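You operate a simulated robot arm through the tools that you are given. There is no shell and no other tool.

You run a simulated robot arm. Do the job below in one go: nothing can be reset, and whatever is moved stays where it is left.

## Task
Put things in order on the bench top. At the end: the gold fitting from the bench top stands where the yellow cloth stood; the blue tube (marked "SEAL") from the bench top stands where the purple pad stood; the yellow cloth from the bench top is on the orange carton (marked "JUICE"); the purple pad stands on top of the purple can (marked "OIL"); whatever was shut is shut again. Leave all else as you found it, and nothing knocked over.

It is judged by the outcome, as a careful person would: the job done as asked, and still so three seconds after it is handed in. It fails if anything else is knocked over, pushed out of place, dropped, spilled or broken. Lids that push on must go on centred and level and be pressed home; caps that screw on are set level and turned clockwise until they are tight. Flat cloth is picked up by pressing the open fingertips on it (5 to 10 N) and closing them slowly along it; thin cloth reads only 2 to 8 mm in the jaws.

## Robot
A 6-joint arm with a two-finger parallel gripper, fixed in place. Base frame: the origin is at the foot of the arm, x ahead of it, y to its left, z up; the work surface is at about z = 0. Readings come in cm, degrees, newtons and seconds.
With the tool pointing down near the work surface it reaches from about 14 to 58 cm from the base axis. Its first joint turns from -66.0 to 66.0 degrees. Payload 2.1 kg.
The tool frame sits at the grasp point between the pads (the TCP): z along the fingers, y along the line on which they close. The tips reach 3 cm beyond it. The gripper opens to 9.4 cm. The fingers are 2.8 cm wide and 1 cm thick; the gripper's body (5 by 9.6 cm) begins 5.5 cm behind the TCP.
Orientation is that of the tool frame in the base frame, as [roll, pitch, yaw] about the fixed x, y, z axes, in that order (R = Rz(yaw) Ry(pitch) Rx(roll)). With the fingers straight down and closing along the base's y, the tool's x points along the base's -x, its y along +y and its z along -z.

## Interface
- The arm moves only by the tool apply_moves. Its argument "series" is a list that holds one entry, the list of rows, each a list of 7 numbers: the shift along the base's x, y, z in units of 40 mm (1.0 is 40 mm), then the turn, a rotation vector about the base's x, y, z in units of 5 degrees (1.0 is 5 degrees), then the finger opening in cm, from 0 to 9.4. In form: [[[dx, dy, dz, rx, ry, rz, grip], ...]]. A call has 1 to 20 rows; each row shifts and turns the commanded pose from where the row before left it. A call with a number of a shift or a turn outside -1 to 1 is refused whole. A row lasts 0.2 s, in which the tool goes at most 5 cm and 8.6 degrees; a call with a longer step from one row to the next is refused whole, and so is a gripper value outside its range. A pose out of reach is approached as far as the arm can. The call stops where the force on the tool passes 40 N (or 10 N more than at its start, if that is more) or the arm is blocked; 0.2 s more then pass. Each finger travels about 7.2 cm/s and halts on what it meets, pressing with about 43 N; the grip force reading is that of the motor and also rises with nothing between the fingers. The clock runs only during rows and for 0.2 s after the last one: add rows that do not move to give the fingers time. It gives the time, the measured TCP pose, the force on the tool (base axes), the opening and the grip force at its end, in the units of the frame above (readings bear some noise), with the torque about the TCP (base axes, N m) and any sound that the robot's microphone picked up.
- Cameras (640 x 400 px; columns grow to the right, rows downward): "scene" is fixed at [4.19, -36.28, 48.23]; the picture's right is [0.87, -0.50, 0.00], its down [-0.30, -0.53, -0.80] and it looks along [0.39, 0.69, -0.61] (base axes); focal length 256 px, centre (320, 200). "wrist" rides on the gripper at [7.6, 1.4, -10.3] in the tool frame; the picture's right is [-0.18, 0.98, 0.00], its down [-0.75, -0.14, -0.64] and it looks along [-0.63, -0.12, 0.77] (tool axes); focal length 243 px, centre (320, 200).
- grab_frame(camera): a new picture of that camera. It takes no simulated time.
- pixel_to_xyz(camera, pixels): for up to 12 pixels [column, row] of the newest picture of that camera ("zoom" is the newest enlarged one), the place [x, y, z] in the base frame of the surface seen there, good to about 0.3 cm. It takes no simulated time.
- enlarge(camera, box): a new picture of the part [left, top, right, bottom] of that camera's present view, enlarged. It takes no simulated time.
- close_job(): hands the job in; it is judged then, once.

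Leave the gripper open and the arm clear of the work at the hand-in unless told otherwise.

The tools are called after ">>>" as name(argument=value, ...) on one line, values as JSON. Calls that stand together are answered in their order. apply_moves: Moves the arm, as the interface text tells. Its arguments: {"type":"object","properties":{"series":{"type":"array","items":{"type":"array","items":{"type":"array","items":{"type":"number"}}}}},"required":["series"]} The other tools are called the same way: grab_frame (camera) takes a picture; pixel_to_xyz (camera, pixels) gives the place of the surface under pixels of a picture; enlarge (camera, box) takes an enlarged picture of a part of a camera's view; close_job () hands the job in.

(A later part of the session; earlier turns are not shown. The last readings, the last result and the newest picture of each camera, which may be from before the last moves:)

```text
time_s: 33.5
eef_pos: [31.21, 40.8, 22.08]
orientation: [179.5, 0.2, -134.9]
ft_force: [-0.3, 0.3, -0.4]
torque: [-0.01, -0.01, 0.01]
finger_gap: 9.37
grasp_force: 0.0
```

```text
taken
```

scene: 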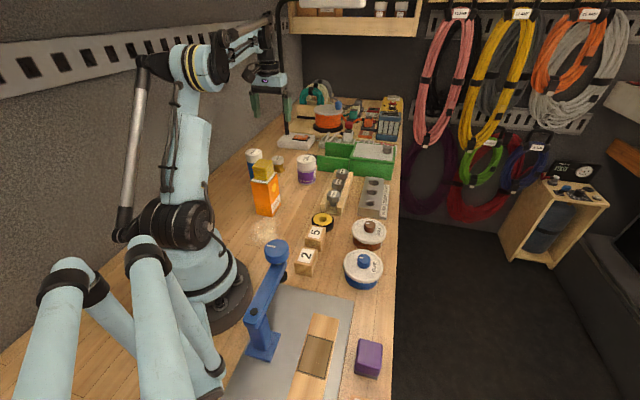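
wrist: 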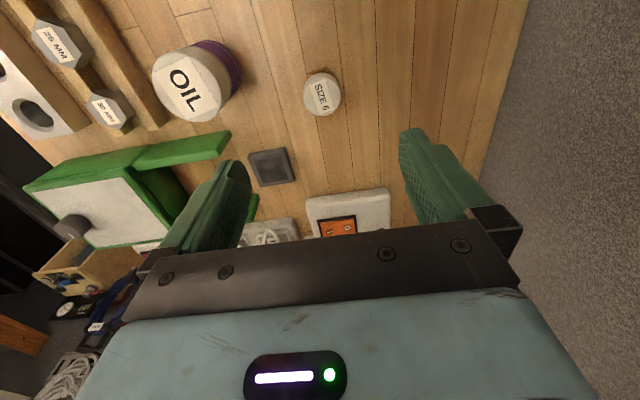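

The cloth stays on the carton. Now I'll zoom in on the fitting (wrist (322,93)).

>>> enlarge(camera="wrist", box=[270, 50, 370, 130])

>>> enlarge(camera="scene", box=[240, 130, 320, 190])

>>> pixel_to_xyz(camera="wrist", pixels=[[306, 95], [338, 92], [322, 76], [324, 113], [322, 94]])

```text
5.00 times, centred on (320, 90) of wrist
```

zoom: 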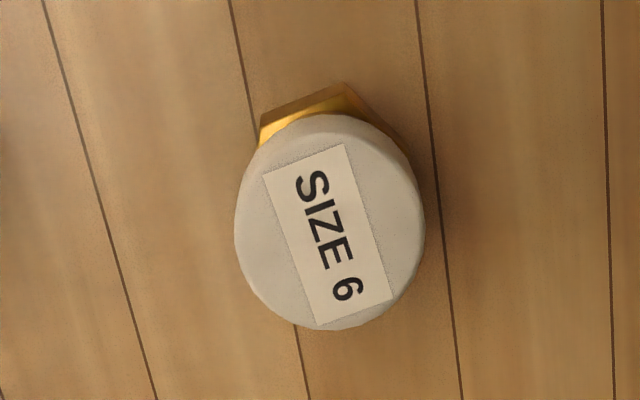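

```text
6.67 times, centred on (280, 160) of scene
```

zoom: 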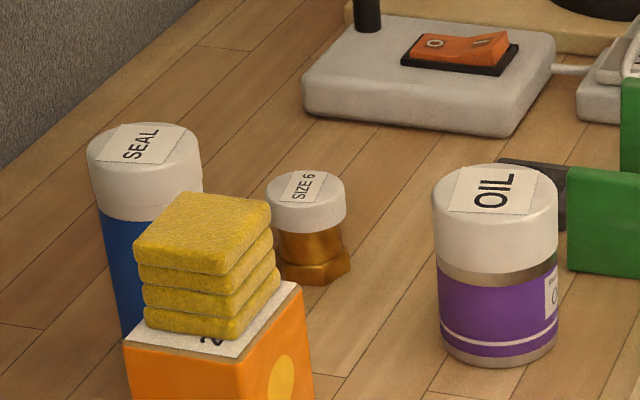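

```text
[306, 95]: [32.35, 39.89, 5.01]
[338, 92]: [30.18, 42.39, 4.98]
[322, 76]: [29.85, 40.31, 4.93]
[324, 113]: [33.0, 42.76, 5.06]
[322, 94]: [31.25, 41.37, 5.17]
```

The fitting has a hex base, a brass stem and a white top marked SIZE 6. I'll retake the wrist zoom and measure the hex corners to line the fingers up with its flats.

>>> enlarge(camera="wrist", box=[270, 50, 370, 130])

>>> pixel_to_xyz(camera="zoom", pixels=[[266, 120], [343, 90], [385, 128], [262, 134], [305, 105], [300, 112], [330, 222], [240, 225], [420, 215], [328, 120], [330, 325], [365, 112]])

```text
5.00 times, centred on (320, 90) of wrist
```

zoom: 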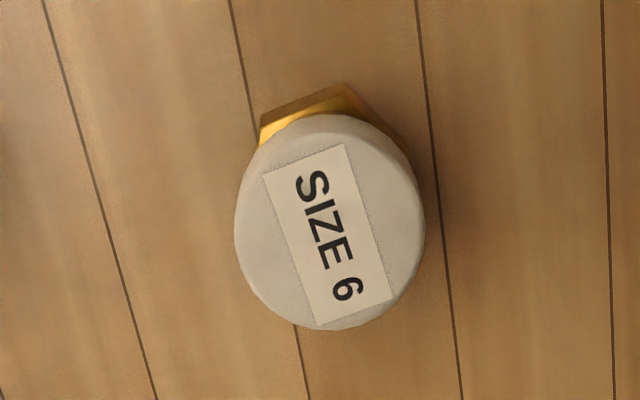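

```text
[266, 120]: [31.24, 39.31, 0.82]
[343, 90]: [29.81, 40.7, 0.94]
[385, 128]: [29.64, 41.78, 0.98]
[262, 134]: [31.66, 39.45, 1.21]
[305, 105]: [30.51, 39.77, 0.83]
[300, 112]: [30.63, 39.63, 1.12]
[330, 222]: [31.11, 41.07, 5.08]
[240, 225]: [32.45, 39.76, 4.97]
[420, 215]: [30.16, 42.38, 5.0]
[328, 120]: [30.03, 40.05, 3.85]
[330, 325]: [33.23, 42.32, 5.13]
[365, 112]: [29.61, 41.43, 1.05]
```

Hex flats run at about 136°, 76° and 16°, and the fitting's centre is about (31.4,41.2). I'll turn +31° so the fingers close square on a pair of flats and the camera arm stays clear of the SEAL tube. Then I'll go down to z≈10 and check.

>>> apply_moves(series=[[[0.01, 0.02, -0.2, 0, 0, 0.88, 9.4], [0.01, 0.02, -0.4, 0, 0, 0.88, 9.4], [0.01, 0.02, -0.4, 0, 0, 0.88, 9.4], [0.01, 0.02, -0.45, 0, 0, 0.88, 9.4], [0.01, 0.02, -0.45, 0, 0, 0.88, 9.4], [0, 0, -0.45, 0, 0, 0.88, 9.4], [0, 0, -0.35, 0, 0, 0.88, 9.4], [0, 0, -0.2, 0, 0, 0, 9.4], [0, 0, 0, 0, 0, 0, 9.4]]])

>>> grab_frame(camera="wrist")

>>> enlarge(camera="scene", box=[210, 80, 340, 200])

```text
time_s: 35.5
eef_pos: [31.46, 41.25, 10.46]
orientation: [179.6, 0.1, -104.1]
ft_force: [0.4, 0.3, -0.3]
torque: [0.02, 0.0, 0.01]
finger_gap: 9.4
grasp_force: 0.1
```

```text
taken
```

wrist: 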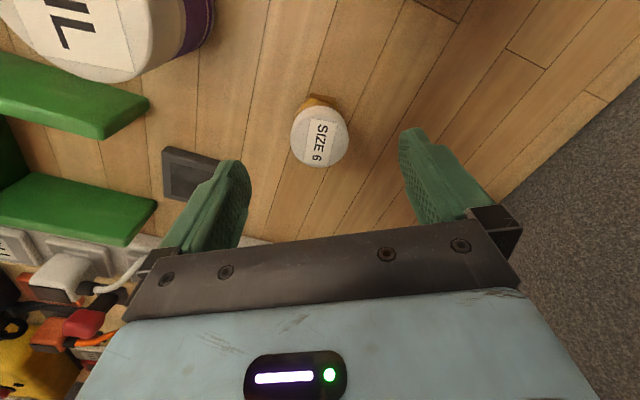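

```text
3.33 times, centred on (275, 140) of scene
```

zoom: 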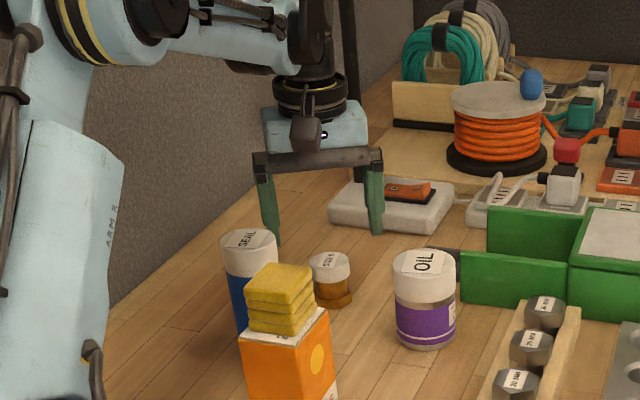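

I'll recheck the fitting's centre and hex edge from here, and the small dark tray at (185,172) near the left finger.

>>> enlarge(camera="wrist", box=[260, 80, 380, 180])

>>> pixel_to_xyz(camera="wrist", pixels=[[165, 150], [215, 160], [164, 197], [205, 200], [319, 110], [321, 164], [293, 138], [347, 135], [306, 100], [333, 100], [320, 137]])

```text
4.00 times, centred on (320, 130) of wrist
```

zoom: 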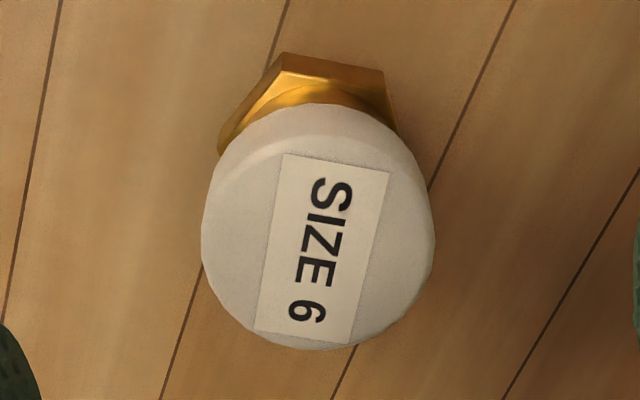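

```text
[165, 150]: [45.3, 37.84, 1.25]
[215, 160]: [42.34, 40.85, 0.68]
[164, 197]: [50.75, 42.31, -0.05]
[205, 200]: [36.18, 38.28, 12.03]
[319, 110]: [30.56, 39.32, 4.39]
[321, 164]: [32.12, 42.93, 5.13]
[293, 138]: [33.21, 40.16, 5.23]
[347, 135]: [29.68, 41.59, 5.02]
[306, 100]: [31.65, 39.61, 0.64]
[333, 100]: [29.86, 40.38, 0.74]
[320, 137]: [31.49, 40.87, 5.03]
```

The hex flats are square to the fingers, centre (31.4,41.0), top diameter about 3.85 cm, and the tray is clear. I'll go down to z≈3.5.

>>> apply_moves(series=[[[-0.015, -0.06, -0.3, 0, 0, 0, 9.4], [0, 0, -0.35, 0, 0, 0, 9.4], [0, 0, -0.35, 0, 0, 0, 9.4], [0, 0, -0.35, 0, 0, 0, 9.4], [0, 0, -0.2, 0, 0, 0, 9.0], [0, 0, -0.12, 0, 0, 0, 8.0], [0, 0, -0.07, 0, 0, 0, 7.0], [0, 0, 0, 0, 0, 0, 6.0], [0, 0, 0, 0, 0, 0, 6.0]]])

>>> enlarge(camera="wrist", box=[200, 100, 440, 250])

>>> enlarge(camera="scene", box=[230, 100, 340, 200])

```text
time_s: 37.5
eef_pos: [31.27, 40.9, 3.53]
orientation: [179.6, 0.0, -104.1]
ft_force: [-0.1, 0.5, -0.1]
torque: [-0.01, 0.01, 0.01]
finger_gap: 6.01
grasp_force: 0.0
```

```text
2.67 times, centred on (320, 175) of wrist
```

zoom: 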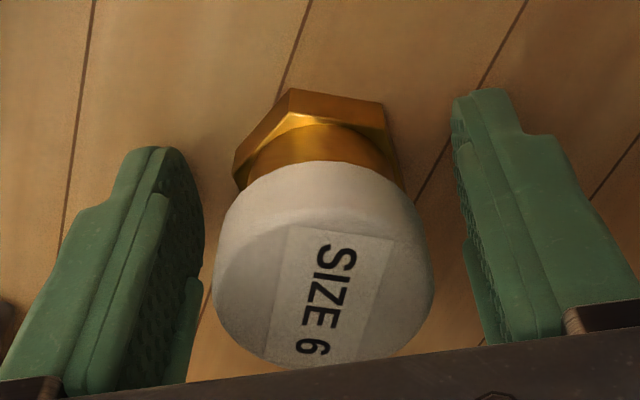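

```text
4.00 times, centred on (285, 150) of scene
```

zoom: 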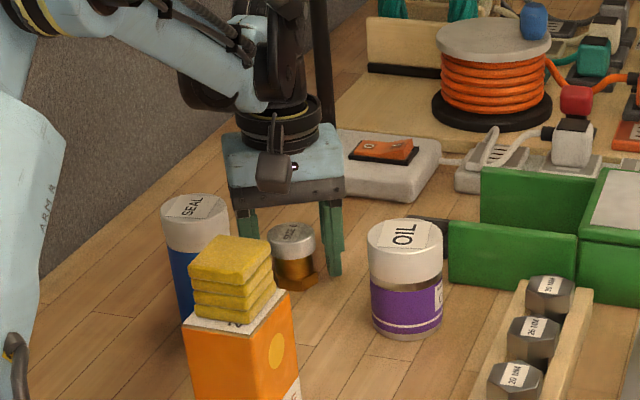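

The fitting is between the fingers. I'll close slowly.

>>> apply_moves(series=[[[0, 0, 0, 0, 0, 0, 5.2], [0, 0, 0, 0, 0, 0, 4.7], [0, 0, 0, 0, 0, 0, 4.3], [0, 0, 0, 0, 0, 0, 4.0], [0, 0, 0, 0, 0, 0, 3.7], [0, 0, 0, 0, 0, 0, 3.4], [0, 0, 0, 0, 0, 0, 2.5], [0, 0, 0, 0, 0, 0, 2.5]]])

>>> enlarge(camera="wrist", box=[200, 100, 440, 250])

```text
time_s: 39.3
eef_pos: [31.41, 40.95, 3.66]
orientation: [179.7, 0.1, -104.0]
ft_force: [0.8, 2.2, 3.0]
torque: [0.05, -0.13, 0.05]
finger_gap: 4.18
grasp_force: 43.3
```

```text
2.67 times, centred on (320, 175) of wrist
```

zoom: 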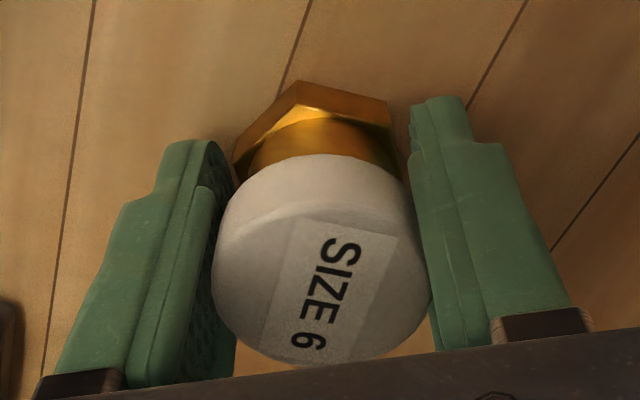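

Gripped at 4.18 cm. I'll raise slowly by 0.4 cm and look to see if the whole fitting comes, not just its top.

>>> apply_moves(series=[[[0, 0, 0.02, 0, 0, 0, 2.5], [0, 0, 0.04, 0, 0, 0, 2.5], [0, 0, 0.06, 0, 0, 0, 2.5], [0, 0, 0.08, 0, 0, 0, 2.5], [0, 0, 0.08, 0, 0, 0, 2.5], [0, 0, 0.05, 0, 0, 0, 2.5], [0, 0, 0, 0, 0, 0, 2.5]]])

>>> enlarge(camera="wrist", box=[200, 100, 440, 250])

>>> enlarge(camera="scene", box=[240, 130, 320, 190])

```text
time_s: 40.9
eef_pos: [31.33, 41.08, 4.87]
orientation: [179.6, 0.1, -104.2]
ft_force: [-0.3, 0.2, 0.2]
torque: [0.03, -0.02, -0.01]
finger_gap: 4.18
grasp_force: 43.1
```

```text
2.67 times, centred on (320, 175) of wrist
```

zoom: 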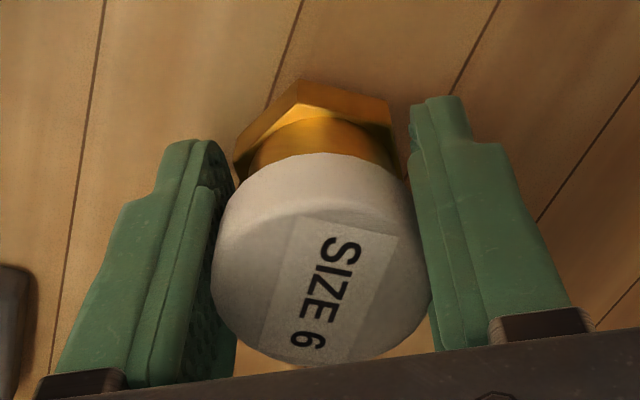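

```text
6.67 times, centred on (280, 160) of scene
```

zoom: 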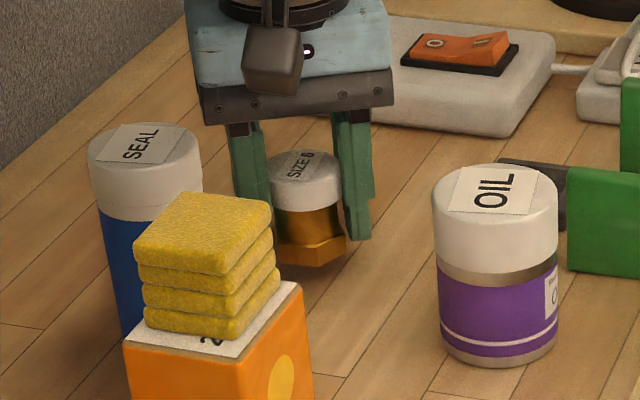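

The whole fitting is up and held. I'll raise it to z≈22 before travelling.

>>> apply_moves(series=[[[0, 0, 0.1, 0, 0, 0, 2.5], [0, 0, 0.2, 0, 0, 0, 2.5], [0, 0, 0.35, 0, 0, 0, 2.5], [0, 0, 0.45, 0, 0, 0, 2.5], [0, 0, 0.45, 0, 0, 0, 2.5], [0, 0, 0.45, 0, 0, 0, 2.5], [0, 0, 0.45, 0, 0, 0, 2.5], [0, 0, 0.45, 0, 0, 0, 2.5], [0, 0, 0.45, 0, 0, 0, 2.5], [0, 0, 0.4, 0, 0, 0, 2.5], [0, 0, 0.3, 0, 0, 0, 2.5], [0, 0, 0.2, 0, 0, 0, 2.5], [0, 0, 0, 0, 0, 0, 2.5]]])

>>> grab_frame(camera="wrist")

```text
time_s: 43.7
eef_pos: [31.36, 40.97, 21.87]
orientation: [179.6, 0.1, -104.1]
ft_force: [-0.8, -0.1, -0.7]
torque: [-0.01, 0.02, -0.02]
finger_gap: 4.17
grasp_force: 43.5
```

```text
taken
```

wrist: 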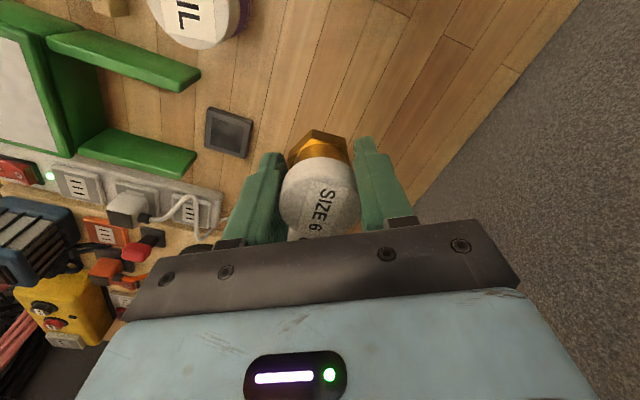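

Held steady. I'll carry it across at z≈22 in two smooth legs, turning back toward the 45° setting on the way.

>>> apply_moves(series=[[[-0.01, -0.1, 0, 0, 0, 0, 2.5], [-0.025, -0.25, 0, 0, 0, 0, 2.5], [-0.04, -0.4, 0, 0, 0, -0.1, 2.5], [-0.054, -0.55, 0, 0, 0, -0.25, 2.5], [-0.064, -0.65, 0, 0, 0, -0.35, 2.5], [-0.064, -0.65, 0, 0, 0, -0.35, 2.5], [-0.064, -0.65, 0, 0, 0, -0.35, 2.5], [-0.064, -0.65, 0, 0, 0, -0.35, 2.5], [-0.064, -0.65, 0, 0, 0, -0.35, 2.5], [-0.064, -0.65, 0, 0, 0, -0.35, 2.5], [-0.064, -0.65, 0, 0, 0, -0.35, 2.5], [-0.064, -0.65, 0, 0, 0, -0.35, 2.5], [-0.064, -0.65, 0, 0, 0, -0.35, 2.5], [-0.064, -0.65, 0, 0, 0, -0.35, 2.5], [-0.064, -0.65, 0, 0, 0, -0.35, 2.5], [-0.064, -0.65, 0, 0, 0, -0.25, 2.5], [-0.05, -0.5, 0, 0, 0, -0.1, 2.5], [-0.035, -0.35, 0, 0, 0, 0, 2.5], [-0.02, -0.2, 0, 0, 0, 0, 2.5], [-0.005, -0.05, 0, 0, 0, 0, 2.5]]])

```text
time_s: 47.9
eef_pos: [27.28, 0.07, 21.78]
orientation: [179.6, 0.1, -126.9]
ft_force: [0.1, -0.6, -0.2]
torque: [0.04, -0.02, -0.03]
finger_gap: 4.16
grasp_force: 42.6
```

Now the second leg to above the old cloth place (25.4,-19.7).

>>> apply_moves(series=[[[-0.015, -0.15, 0, 0, 0, 0, 2.5], [-0.03, -0.35, 0, 0, 0, -0.2, 2.5], [-0.05, -0.5, 0, 0, 0, -0.2, 2.5], [-0.055, -0.6, 0, 0, 0, -0.25, 2.5], [-0.055, -0.6, 0, 0, 0, -0.25, 2.5], [-0.055, -0.6, 0, 0, 0, -0.25, 2.5], [-0.055, -0.6, 0, 0, 0, -0.25, 2.5], [-0.055, -0.55, 0, 0, 0, -0.22, 2.5], [-0.045, -0.46, 0, 0, 0, 0, 2.5], [-0.03, -0.3, 0, 0, 0, 0, 2.5], [-0.02, -0.15, 0, 0, 0, 0, 2.5], [-0.005, -0.08, 0, 0, 0, 0, 2.5], [0, 0, 0, 0, 0, 0, 2.5]]])

>>> grab_frame(camera="wrist")

>>> grab_frame(camera="scene")

```text
time_s: 50.7
eef_pos: [25.48, -19.5, 21.84]
orientation: [179.6, 0.1, -135.0]
ft_force: [-0.1, -1.3, -1.8]
torque: [-0.04, -0.03, 0.01]
finger_gap: 4.16
grasp_force: 43.2
```

```text
taken
```

wrist: 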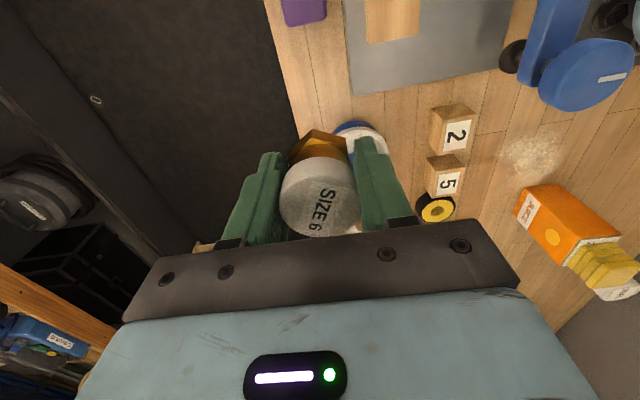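

```text
taken
```

scene: 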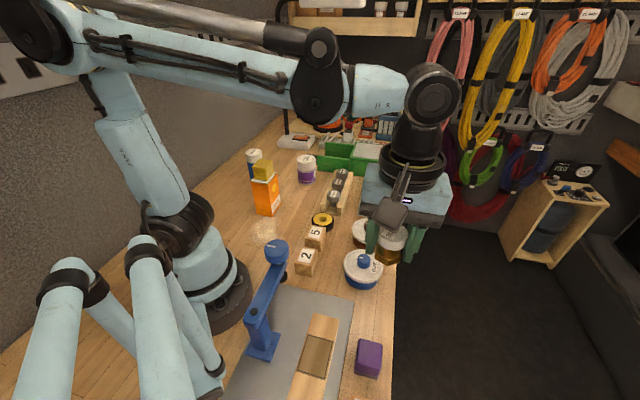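

I'm above the spot. I'll measure the plate's edge and corner (wrist (351,94), (346,30)) and the bench edge near (285,90) to keep the fingers clear when I lower.

>>> pixel_to_xyz(camera="wrist", pixels=[[353, 92], [349, 60], [346, 30], [390, 89], [356, 98], [340, 40], [292, 90], [284, 60], [300, 12], [320, 15], [288, 15], [305, 24]])

```text
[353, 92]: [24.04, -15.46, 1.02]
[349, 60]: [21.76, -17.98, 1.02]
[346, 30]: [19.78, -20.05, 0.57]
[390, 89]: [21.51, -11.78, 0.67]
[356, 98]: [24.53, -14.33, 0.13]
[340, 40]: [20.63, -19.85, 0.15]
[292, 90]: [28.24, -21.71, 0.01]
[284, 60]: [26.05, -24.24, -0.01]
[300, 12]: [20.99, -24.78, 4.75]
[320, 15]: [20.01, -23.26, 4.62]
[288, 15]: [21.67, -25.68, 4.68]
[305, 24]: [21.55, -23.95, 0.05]
```

The plate edge is 3.85 cm and the bench edge 3.4 cm from the spot's centre, so there is room if I open only to about 5.2 cm. I'll lower to z≈5.2.

>>> apply_moves(series=[[[-0.02, -0.05, -0.2, 0, 0, 0, 2.5], [0, 0, -0.4, 0, 0, 0, 2.5], [0, 0, -0.5, 0, 0, 0, 2.5], [0, 0, -0.5, 0, 0, 0, 2.5], [0, 0, -0.5, 0, 0, 0, 2.5], [0, 0, -0.5, 0, 0, 0, 2.5], [0, 0, -0.5, 0, 0, 0, 2.5], [0, 0, -0.4, 0, 0, 0, 2.5], [0, 0, -0.3, 0, 0, 0, 2.5], [0, 0, -0.2, 0, 0, 0, 2.5], [0, 0, -0.15, 0, 0, 0, 2.5], [0, 0, 0, 0, 0, 0, 2.5]]])

>>> enlarge(camera="scene", box=[330, 250, 420, 350])

>>> grab_frame(camera="wrist")

```text
time_s: 53.3
eef_pos: [25.27, -19.81, 5.25]
orientation: [179.7, 0.2, -135.0]
ft_force: [-0.1, 0.0, -0.9]
torque: [-0.03, -0.01, 0.0]
finger_gap: 4.14
grasp_force: 43.1
```

```text
4.00 times, centred on (375, 300) of scene
```

zoom: 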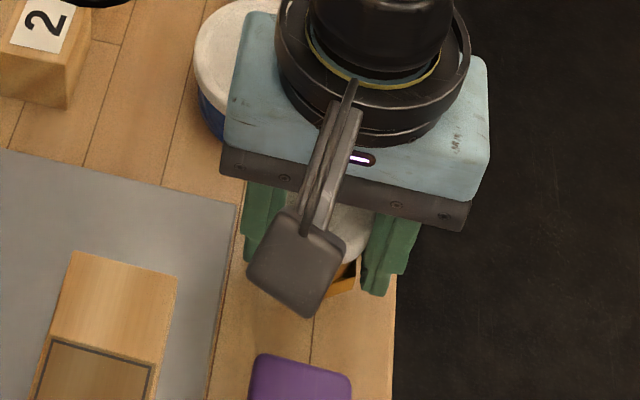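

```text
taken
```

wrist: 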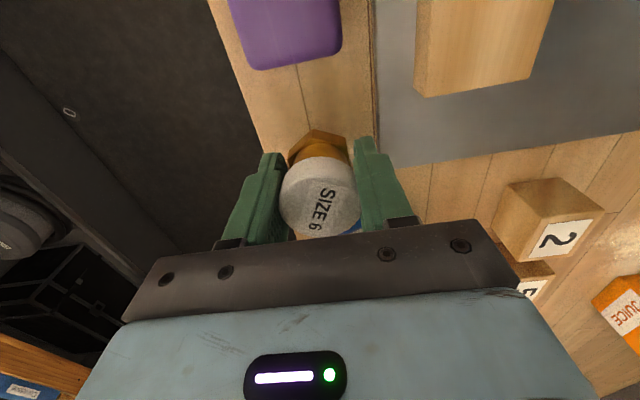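

Everything is clear. I'll lower in small steps toward the bench.

>>> apply_moves(series=[[[0.01, 0.01, -0.12, 0, 0, 0, 2.5], [0.01, 0.01, -0.12, 0, 0, 0, 2.5], [0, 0, -0.08, 0, 0, 0, 2.5], [0, 0, -0.05, 0, 0, 0, 2.5], [0, 0, 0, 0, 0, 0, 2.5]]])

```text
time_s: 54.5
eef_pos: [25.59, -19.62, 3.84]
orientation: [179.5, 0.0, -135.0]
ft_force: [1.2, 0.0, -0.2]
torque: [-0.03, 0.0, -0.03]
finger_gap: 4.12
grasp_force: 43.3
```

No contact at z=3.84. I'll continue in small steps.

>>> apply_moves(series=[[[0, 0, -0.03, 0, 0, 0, 2.5], [0, 0, 0, 0, 0, 0, 2.5]]])

```text
time_s: 55.1
eef_pos: [25.41, -19.8, 3.65]
orientation: [179.6, 0.1, -135.1]
ft_force: [-0.4, 0.5, -0.5]
torque: [-0.01, 0.03, 0.01]
finger_gap: 4.13
grasp_force: 42.5
```

>>> apply_moves(series=[[[0, 0, -0.025, 0, 0, 0, 2.5], [0, 0, 0, 0, 0, 0, 2.5]]])

```text
time_s: 55.7
eef_pos: [25.44, -19.63, 3.61]
orientation: [179.6, 0.1, -135.0]
ft_force: [0.4, -0.5, 2.6]
torque: [-0.04, -0.07, 0.02]
finger_gap: 4.13
grasp_force: 43.1
```

First contact, 2.6 N. I'll press slightly more so it sits flat, then look.

>>> apply_moves(series=[[[0, 0, -0.02, 0, 0, 0, 2.5], [0, 0, 0, 0, 0, 0, 2.5]]])

>>> enlarge(camera="wrist", box=[220, 100, 420, 250])

>>> enlarge(camera="scene", box=[330, 270, 420, 340])

```text
time_s: 56.3
eef_pos: [25.37, -19.8, 3.51]
orientation: [179.7, 0.2, -135.0]
ft_force: [1.0, 3.8, 27.3]
torque: [-0.18, -0.35, 0.01]
finger_gap: 4.14
grasp_force: 42.9
```

```text
2.67 times, centred on (320, 175) of wrist
```

zoom: 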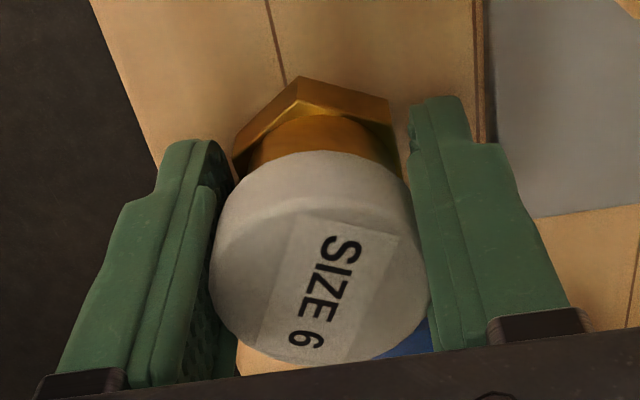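

```text
5.71 times, centred on (375, 305) of scene
```

zoom: 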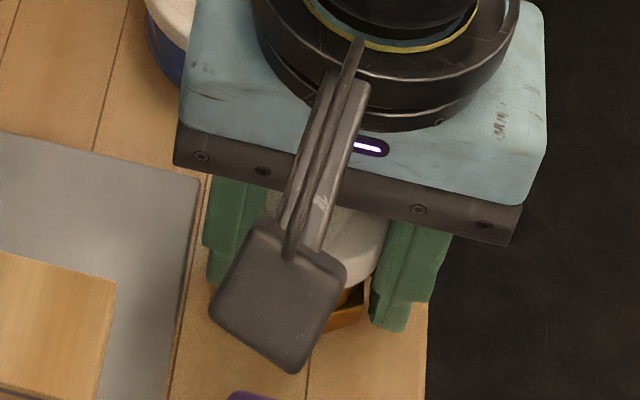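

It's firmly down, pressing with 27 N. I'll ease up slightly, then open gently to 5.2 cm.

>>> apply_moves(series=[[[0, 0, 0.018, 0, 0, 0, 2.5], [0, 0, 0, 0, 0, 0, 4.1], [0, 0, 0, 0, 0, 0, 4.3], [0, 0, 0, 0, 0, 0, 4.6], [0, 0, 0, 0, 0, 0, 4.9], [0, 0, 0, 0, 0, 0, 5.2], [0, 0, 0, 0, 0, 0, 5.2]]])

>>> enlarge(camera="wrist", box=[220, 100, 420, 250])

```text
time_s: 57.9
eef_pos: [25.45, -19.72, 3.53]
orientation: [179.6, 0.1, -135.0]
ft_force: [0.4, 0.6, 0.2]
torque: [0.0, 0.0, -0.01]
finger_gap: 5.19
grasp_force: 0.0
```

```text
2.67 times, centred on (320, 175) of wrist
```

zoom: 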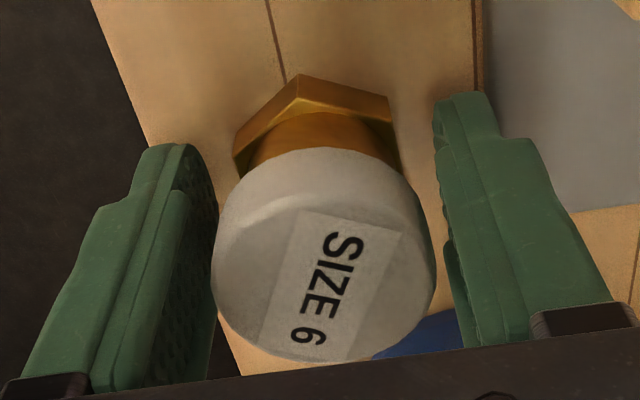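

Released, and the fitting stands upright. I'll rise straight up and move to look at the purple pad at about (20.3,-24.5).

>>> apply_moves(series=[[[0, 0, 0.06, 0, 0, 0, 5.2], [0, 0, 0.15, 0, 0, 0, 5.2], [0, 0, 0.3, 0, 0, 0, 5.2], [0, 0, 0.4, 0, 0, 0, 5.2], [0, 0, 0.5, 0, 0, 0, 5.2], [0, 0, 0.5, 0, 0, 0, 6.0], [0, 0, 0.5, 0, 0, 0, 8.0], [-0.2, -0.2, 0.5, 0, 0, 0, 9.4], [-0.4, -0.4, 0.3, 0, 0, 0, 9.4], [-0.4, -0.4, 0.2, 0, 0, 0, 9.4], [-0.28, -0.2, 0.1, 0, 0, 0, 9.4], [0, 0, 0, 0, 0, 0, 9.4]]])

>>> grab_frame(camera="wrist")

>>> grab_frame(camera="scene")

```text
time_s: 60.5
eef_pos: [20.28, -24.44, 17.68]
orientation: [179.7, 0.1, -135.0]
ft_force: [-0.6, -0.5, 0.4]
torque: [0.04, -0.01, -0.01]
finger_gap: 9.39
grasp_force: 0.0
```

```text
taken
```

wrist: 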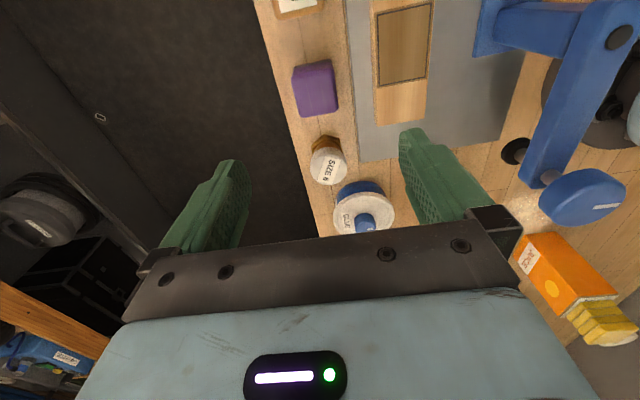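

```text
taken
```

scene: 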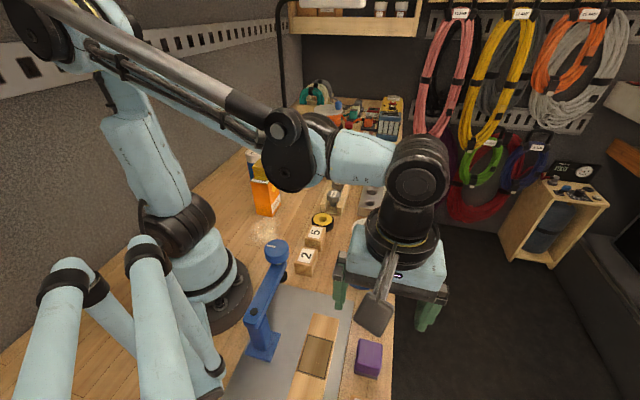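

Now I'll zoom in on the pad (wrist (316,88)) and measure its corners, its height and the plate edge.

>>> enlarge(camera="wrist", box=[265, 40, 385, 140])

>>> pixel_to_xyz(camera="zoom", pixels=[[155, 142], [278, 108], [185, 298], [308, 270], [230, 205], [160, 120], [268, 90], [395, 250], [375, 120], [200, 304], [300, 282], [250, 310]])

```text
4.00 times, centred on (325, 90) of wrist
```

zoom: 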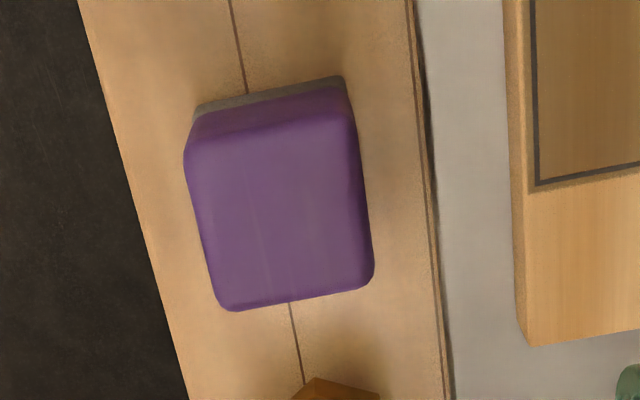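

```text
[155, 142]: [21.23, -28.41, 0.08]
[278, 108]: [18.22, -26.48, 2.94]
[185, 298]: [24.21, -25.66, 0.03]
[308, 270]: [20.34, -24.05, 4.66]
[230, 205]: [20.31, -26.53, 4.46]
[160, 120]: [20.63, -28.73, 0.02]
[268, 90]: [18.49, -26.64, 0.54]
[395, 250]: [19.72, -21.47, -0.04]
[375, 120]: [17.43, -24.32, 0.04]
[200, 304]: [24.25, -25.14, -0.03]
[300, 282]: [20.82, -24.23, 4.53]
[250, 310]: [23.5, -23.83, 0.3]
```

>>> pixel_to_xyz(camera="zoom", pixels=[[188, 155], [352, 128], [225, 305], [369, 283], [205, 230], [362, 205], [270, 142], [297, 292], [282, 215], [200, 110], [338, 82], [440, 220]])

```text
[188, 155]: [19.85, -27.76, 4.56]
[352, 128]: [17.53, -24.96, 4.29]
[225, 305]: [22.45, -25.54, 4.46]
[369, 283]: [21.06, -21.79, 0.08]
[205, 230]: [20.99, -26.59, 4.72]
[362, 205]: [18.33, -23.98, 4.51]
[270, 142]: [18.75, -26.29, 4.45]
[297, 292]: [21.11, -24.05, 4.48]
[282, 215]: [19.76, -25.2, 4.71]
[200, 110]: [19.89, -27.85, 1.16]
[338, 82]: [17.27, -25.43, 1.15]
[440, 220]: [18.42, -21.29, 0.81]
```

Pad centre is (19.8,-25.25), about 3.8 cm square, 4.7 cm high, aligned with the tool. The plate edge is 3.7 cm away. I'll centre and lower to z≈8.

>>> apply_moves(series=[[[-0.06, -0.1, -0.2, 0, 0, 0, 8.0], [-0.06, -0.1, -0.4, 0, 0, 0, 6.5], [0, 0, -0.45, 0, 0, 0, 6.0], [0, 0, -0.45, 0, 0, 0, 6.0], [0, 0, -0.45, 0, 0, 0, 6.0], [0, 0, -0.3, 0, 0, 0, 6.0], [0, 0, -0.15, 0, 0, 0, 6.0], [0, 0, 0, 0, 0, 0, 6.0]]])

>>> grab_frame(camera="wrist")

>>> enlarge(camera="wrist", box=[220, 80, 420, 240])

```text
time_s: 62.3
eef_pos: [19.74, -25.39, 7.96]
orientation: [179.5, 0.2, -135.1]
ft_force: [-0.7, 0.0, 0.2]
torque: [0.0, 0.0, -0.01]
finger_gap: 5.99
grasp_force: 0.0
```

```text
taken
```

wrist: 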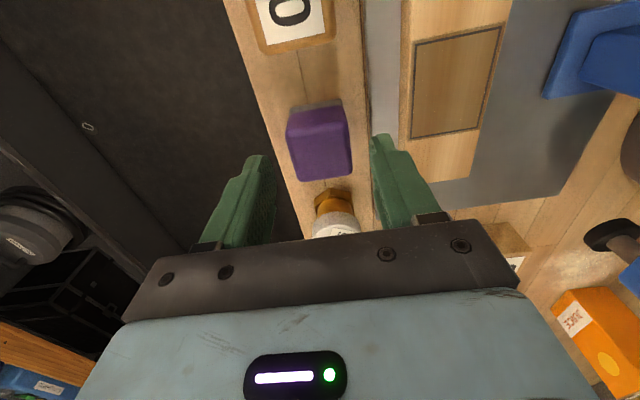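

```text
2.50 times, centred on (320, 160) of wrist
```

zoom: 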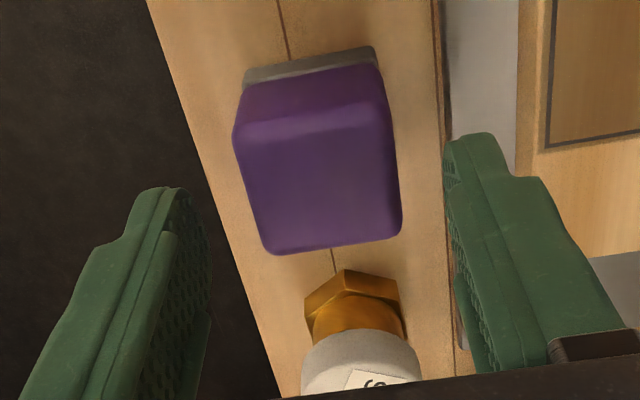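

>>> pixel_to_xyz(camera="zoom", pixels=[[240, 150], [392, 135], [272, 248], [397, 232], [318, 175], [308, 125], [335, 238]])

```text
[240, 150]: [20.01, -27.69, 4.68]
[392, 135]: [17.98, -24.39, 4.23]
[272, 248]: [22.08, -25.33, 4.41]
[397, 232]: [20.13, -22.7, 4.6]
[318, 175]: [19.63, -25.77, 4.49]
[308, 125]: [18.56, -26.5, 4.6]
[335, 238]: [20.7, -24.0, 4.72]
```

The centre is about (19.9,-25.15). I'll nudge slightly and lower to z≈4.1, with the tips just above the plate level.

>>> apply_moves(series=[[[0.03, 0.04, -0.15, 0, 0, 0, 6.0], [0, 0, -0.25, 0, 0, 0, 6.0], [0, 0, -0.25, 0, 0, 0, 6.0], [0, 0, -0.18, 0, 0, 0, 5.6], [0, 0, -0.12, 0, 0, 0, 5.2], [0, 0, 0, 0, 0, 0, 5.2], [0, 0, 0, 0, 0, 0, 5.2]]])

>>> enlarge(camera="wrist", box=[220, 80, 420, 240])

```text
time_s: 63.9
eef_pos: [19.87, -25.12, 4.28]
orientation: [179.6, 0.0, -135.0]
ft_force: [-0.3, -0.2, 1.2]
torque: [0.02, -0.01, -0.01]
finger_gap: 5.19
grasp_force: 0.0
```

```text
2.50 times, centred on (320, 160) of wrist
```

zoom: 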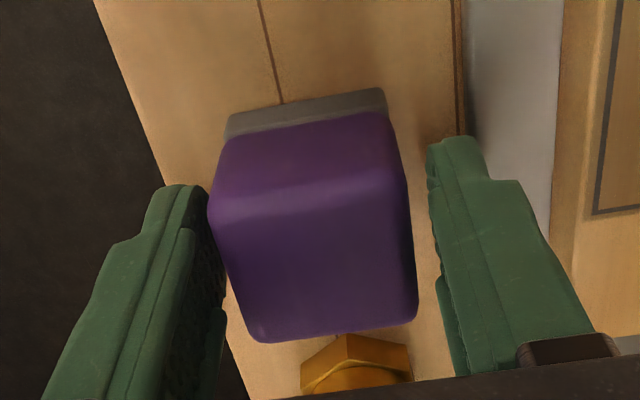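

It's well placed. I'll close slowly on the pad.

>>> apply_moves(series=[[[0, 0, 0, 0, 0, 0, 4.8], [0, 0, 0, 0, 0, 0, 4.5], [0, 0, 0, 0, 0, 0, 4.2], [0, 0, 0, 0, 0, 0, 3.9], [0, 0, 0, 0, 0, 0, 3.6], [0, 0, 0, 0, 0, 0, 2.8], [0, 0, 0, 0, 0, 0, 2.0], [0, 0, 0, 0, 0, 0, 2.0]]])

>>> enlarge(camera="wrist", box=[220, 80, 420, 240])

```text
time_s: 65.7
eef_pos: [19.83, -25.16, 4.26]
orientation: [179.5, 0.1, -134.9]
ft_force: [0.7, 0.3, 0.2]
torque: [0.01, 0.01, -0.02]
finger_gap: 4.33
grasp_force: 42.1
```

```text
2.50 times, centred on (320, 160) of wrist
```

zoom: 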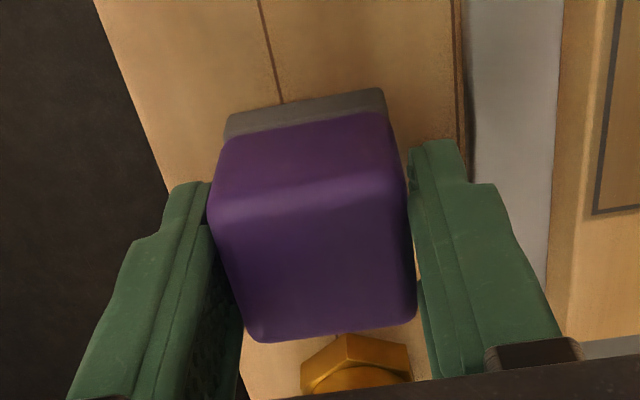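

Gripped at 4.33 cm without shifting it. I'll lift slowly and check.

>>> apply_moves(series=[[[0, 0, 0.03, 0, 0, 0, 2.0], [0, 0, 0.05, 0, 0, 0, 2.0], [0, 0, 0.07, 0, 0, 0, 2.0], [0, 0, 0.1, 0, 0, 0, 2.0], [0, 0, 0.1, 0, 0, 0, 2.0], [0, 0, 0.05, 0, 0, 0, 2.0], [0, 0, 0, 0, 0, 0, 2.0]]])

>>> enlarge(camera="wrist", box=[220, 80, 420, 240])

>>> enlarge(camera="scene", box=[310, 260, 430, 400])

```text
time_s: 67.3
eef_pos: [20.03, -25.16, 5.8]
orientation: [179.5, 0.1, -135.0]
ft_force: [0.4, 0.4, -0.8]
torque: [-0.02, 0.02, -0.01]
finger_gap: 4.35
grasp_force: 43.5
```

```text
2.50 times, centred on (320, 160) of wrist
```

zoom: 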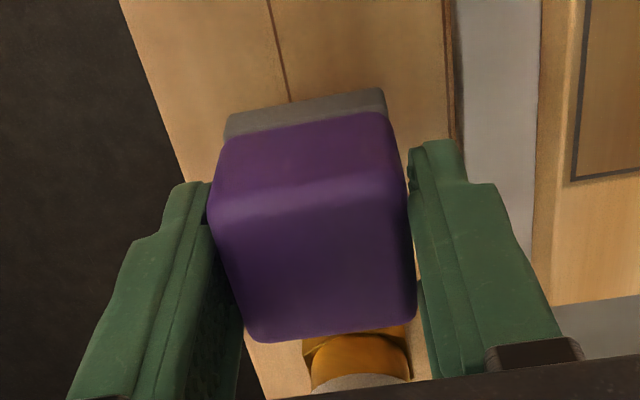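

```text
2.86 times, centred on (370, 330) of scene
```

zoom: 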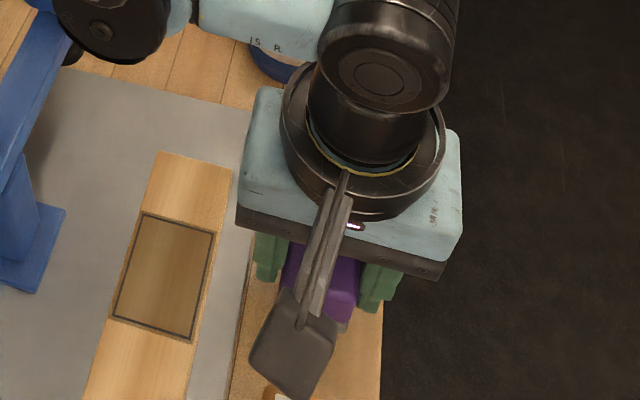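

Held. I'll raise it to z≈22.

>>> apply_moves(series=[[[0, 0, 0.1, 0, 0, 0, 2.0], [0, 0, 0.2, 0, 0, 0, 2.0], [0, 0, 0.35, 0, 0, 0, 2.0], [0, 0, 0.45, 0, 0, 0, 2.0], [0, 0, 0.45, 0, 0, 0, 2.0], [0, 0, 0.45, 0, 0, 0, 2.0], [0, 0, 0.45, 0, 0, 0, 2.0], [0, 0, 0.45, 0, 0, 0, 2.0], [0, 0, 0.45, 0, 0, 0, 2.0], [0, 0, 0.35, 0, 0, 0, 2.0], [0, 0, 0.2, 0, 0, 0, 2.0], [0, 0, 0.15, 0, 0, 0, 2.0], [0, 0, 0, 0, 0, 0, 2.0]]])

>>> enlarge(camera="scene", box=[270, 140, 350, 200])

>>> enlarge(camera="scene", box=[330, 250, 430, 400])

```text
time_s: 70.1
eef_pos: [19.8, -25.2, 22.01]
orientation: [179.5, 0.2, -135.0]
ft_force: [0.4, -0.2, -0.7]
torque: [0.03, -0.04, -0.01]
finger_gap: 4.36
grasp_force: 43.2
```

```text
6.67 times, centred on (310, 170) of scene
```

zoom: 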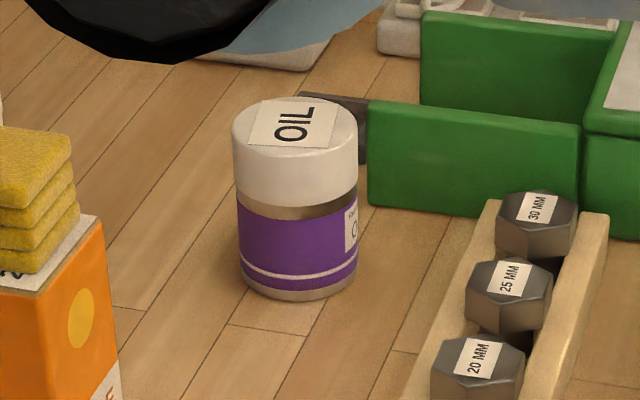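

```text
2.67 times, centred on (380, 325) of scene
```

zoom: 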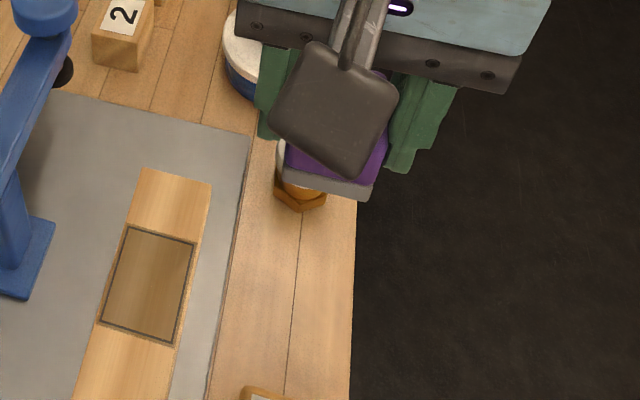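

The pad is held. I'll measure the can's lid (centre of its top at about zoom (296,124)).

>>> enlarge(camera="scene", box=[270, 140, 350, 200])

>>> pixel_to_xyz(camera="zoom", pixels=[[296, 122], [240, 130], [352, 122], [290, 100], [300, 146], [300, 180], [300, 290], [375, 115], [570, 130], [430, 20], [330, 100], [250, 105]])

```text
6.67 times, centred on (310, 170) of scene
```

zoom: 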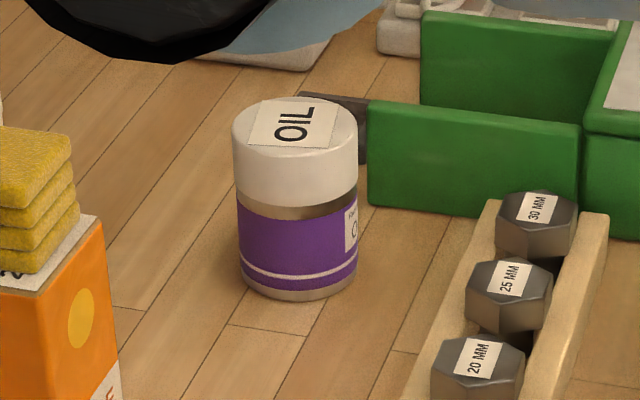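

```text
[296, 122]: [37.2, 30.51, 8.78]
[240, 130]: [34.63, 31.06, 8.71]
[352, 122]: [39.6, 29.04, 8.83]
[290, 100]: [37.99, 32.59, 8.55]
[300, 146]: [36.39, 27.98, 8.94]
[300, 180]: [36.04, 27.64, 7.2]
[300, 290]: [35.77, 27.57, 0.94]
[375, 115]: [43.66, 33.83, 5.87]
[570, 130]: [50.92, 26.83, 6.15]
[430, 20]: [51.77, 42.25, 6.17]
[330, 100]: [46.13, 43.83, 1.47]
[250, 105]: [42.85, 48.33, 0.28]
```

Lid centre is about (37.15,30.2), top z≈8.7, diameter about 5.9 cm. I'll carry the pad over in two smooth legs at z≈22.

>>> apply_moves(series=[[[0.031, 0.1, 0, 0, 0, 0, 2.0], [0.078, 0.25, 0, 0, 0, 0, 2.0], [0.125, 0.4, 0, 0, 0, 0, 2.0], [0.156, 0.5, 0, 0, 0, 0, 2.0], [0.188, 0.6, 0, 0, 0, 0, 2.0], [0.188, 0.6, 0, 0, 0, 0, 2.0], [0.188, 0.6, 0, 0, 0, 0, 2.0], [0.188, 0.6, 0, 0, 0, 0, 2.0], [0.188, 0.6, 0, 0, 0, 0, 2.0], [0.188, 0.6, 0, 0, 0, 0, 2.0], [0.188, 0.6, 0, 0, 0, 0, 2.0], [0.188, 0.6, 0, 0, 0, 0, 2.0], [0.188, 0.6, 0, 0, 0, 0, 2.0], [0.188, 0.6, 0, 0, 0, 0, 2.0], [0.188, 0.6, 0, 0, 0, 0, 2.0], [0.188, 0.6, 0, 0, 0, 0, 2.0], [0.156, 0.5, 0, 0, 0, 0, 2.0], [0.125, 0.4, 0, 0, 0, 0, 2.0], [0.078, 0.25, 0, 0, 0, 0, 2.0], [0.031, 0.1, 0, 0, 0, 0, 2.0]]])

>>> grab_frame(camera="wrist")

```text
time_s: 74.3
eef_pos: [32.1, 13.75, 22.03]
orientation: [179.7, 0.1, -135.0]
ft_force: [-0.1, 0.1, 0.1]
torque: [0.0, -0.01, 0.01]
finger_gap: 4.33
grasp_force: 43.0
```

```text
taken
```

wrist: 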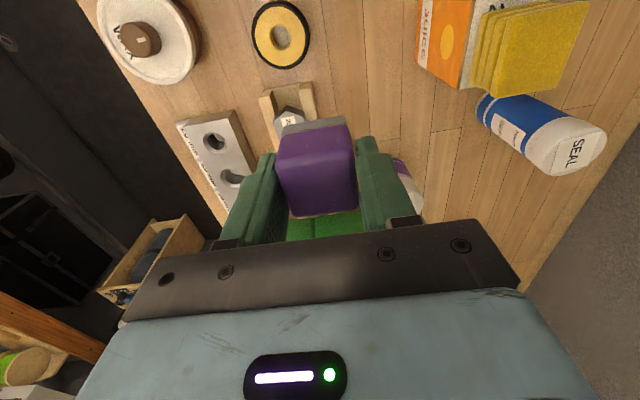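

Continuing the second leg to above the can at (37.15,30.2).

>>> apply_moves(series=[[[0.045, 0.15, 0, 0, 0, 0, 2.0], [0.1, 0.33, 0, 0, 0, 0, 2.0], [0.15, 0.5, 0, 0, 0, 0, 2.0], [0.18, 0.58, 0, 0, 0, 0, 2.0], [0.18, 0.58, 0, 0, 0, 0, 2.0], [0.18, 0.58, 0, 0, 0, 0, 2.0], [0.16, 0.52, 0, 0, 0, 0, 2.0], [0.13, 0.42, 0, 0, 0, 0, 2.0], [0.09, 0.3, 0, 0, 0, 0, 2.0], [0.045, 0.15, 0, 0, 0, 0, 2.0], [0, 0, 0, 0, 0, 0, 2.0]]])

>>> grab_frame(camera="wrist")

>>> enlarge(camera="scene", box=[240, 60, 400, 200])

```text
time_s: 76.7
eef_pos: [37.06, 30.13, 22.05]
orientation: [179.6, 0.1, -135.0]
ft_force: [0.0, -0.1, -0.2]
torque: [0.02, -0.01, 0.0]
finger_gap: 4.34
grasp_force: 43.0
```

```text
taken
```

wrist: 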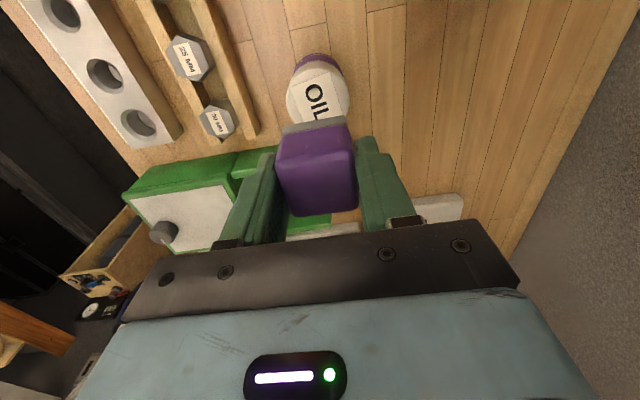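

```text
2.86 times, centred on (320, 130) of scene
```

zoom: 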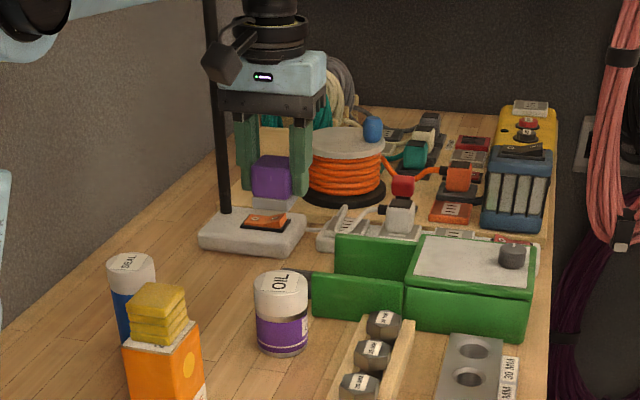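

I'm above the can. The expected contact is at tool z≈12.95. I'll lower to z≈14.3 and check the alignment.

>>> apply_moves(series=[[[0, 0, -0.15, 0, 0, 0, 2.0], [0, 0, -0.3, 0, 0, 0, 2.0], [0, 0, -0.4, 0, 0, 0, 2.0], [0, 0, -0.4, 0, 0, 0, 2.0], [0, 0, -0.35, 0, 0, 0, 2.0], [0, 0, -0.2, 0, 0, 0, 2.0], [0, 0, -0.13, 0, 0, 0, 2.0], [0, 0, 0, 0, 0, 0, 2.0]]])

>>> enlarge(camera="scene", box=[270, 100, 350, 200])

>>> enlarge(camera="wrist", box=[220, 60, 420, 240])

```text
time_s: 78.5
eef_pos: [37.07, 30.22, 14.25]
orientation: [179.6, 0.0, -134.9]
ft_force: [0.9, 0.5, -0.5]
torque: [0.01, -0.05, 0.02]
finger_gap: 4.34
grasp_force: 43.0
```

```text
4.00 times, centred on (310, 150) of scene
```

zoom: 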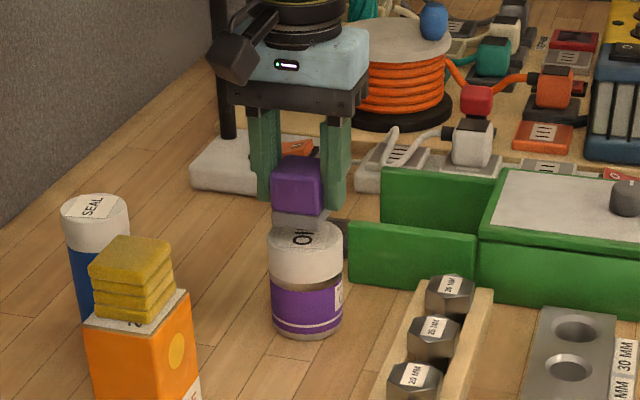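

```text
2.22 times, centred on (320, 150) of wrist
```

zoom: 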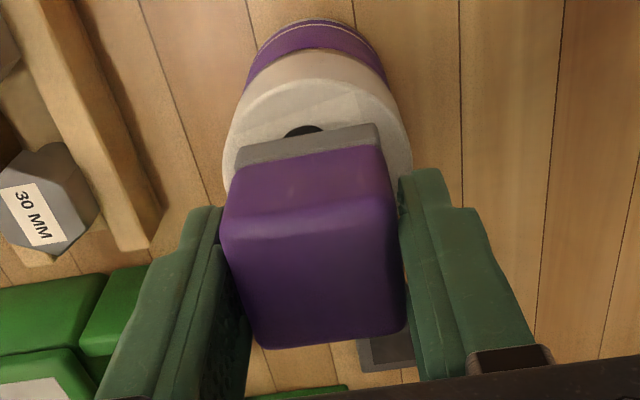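

I'll measure the lid rim and the pad's grey base in this view.

>>> pixel_to_xyz(camera="zoom", pixels=[[318, 82], [228, 160], [408, 150], [250, 105], [380, 92], [241, 155], [376, 130], [232, 215], [395, 185], [264, 340], [403, 322], [320, 112]])

```text
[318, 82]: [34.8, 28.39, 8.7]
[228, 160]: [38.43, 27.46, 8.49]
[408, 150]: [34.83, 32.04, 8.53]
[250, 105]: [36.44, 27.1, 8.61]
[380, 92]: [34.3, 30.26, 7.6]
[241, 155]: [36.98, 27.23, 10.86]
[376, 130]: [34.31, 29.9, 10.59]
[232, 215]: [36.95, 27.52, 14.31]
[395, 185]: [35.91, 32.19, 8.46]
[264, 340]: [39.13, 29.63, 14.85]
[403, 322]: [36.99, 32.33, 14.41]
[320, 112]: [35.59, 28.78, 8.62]
```

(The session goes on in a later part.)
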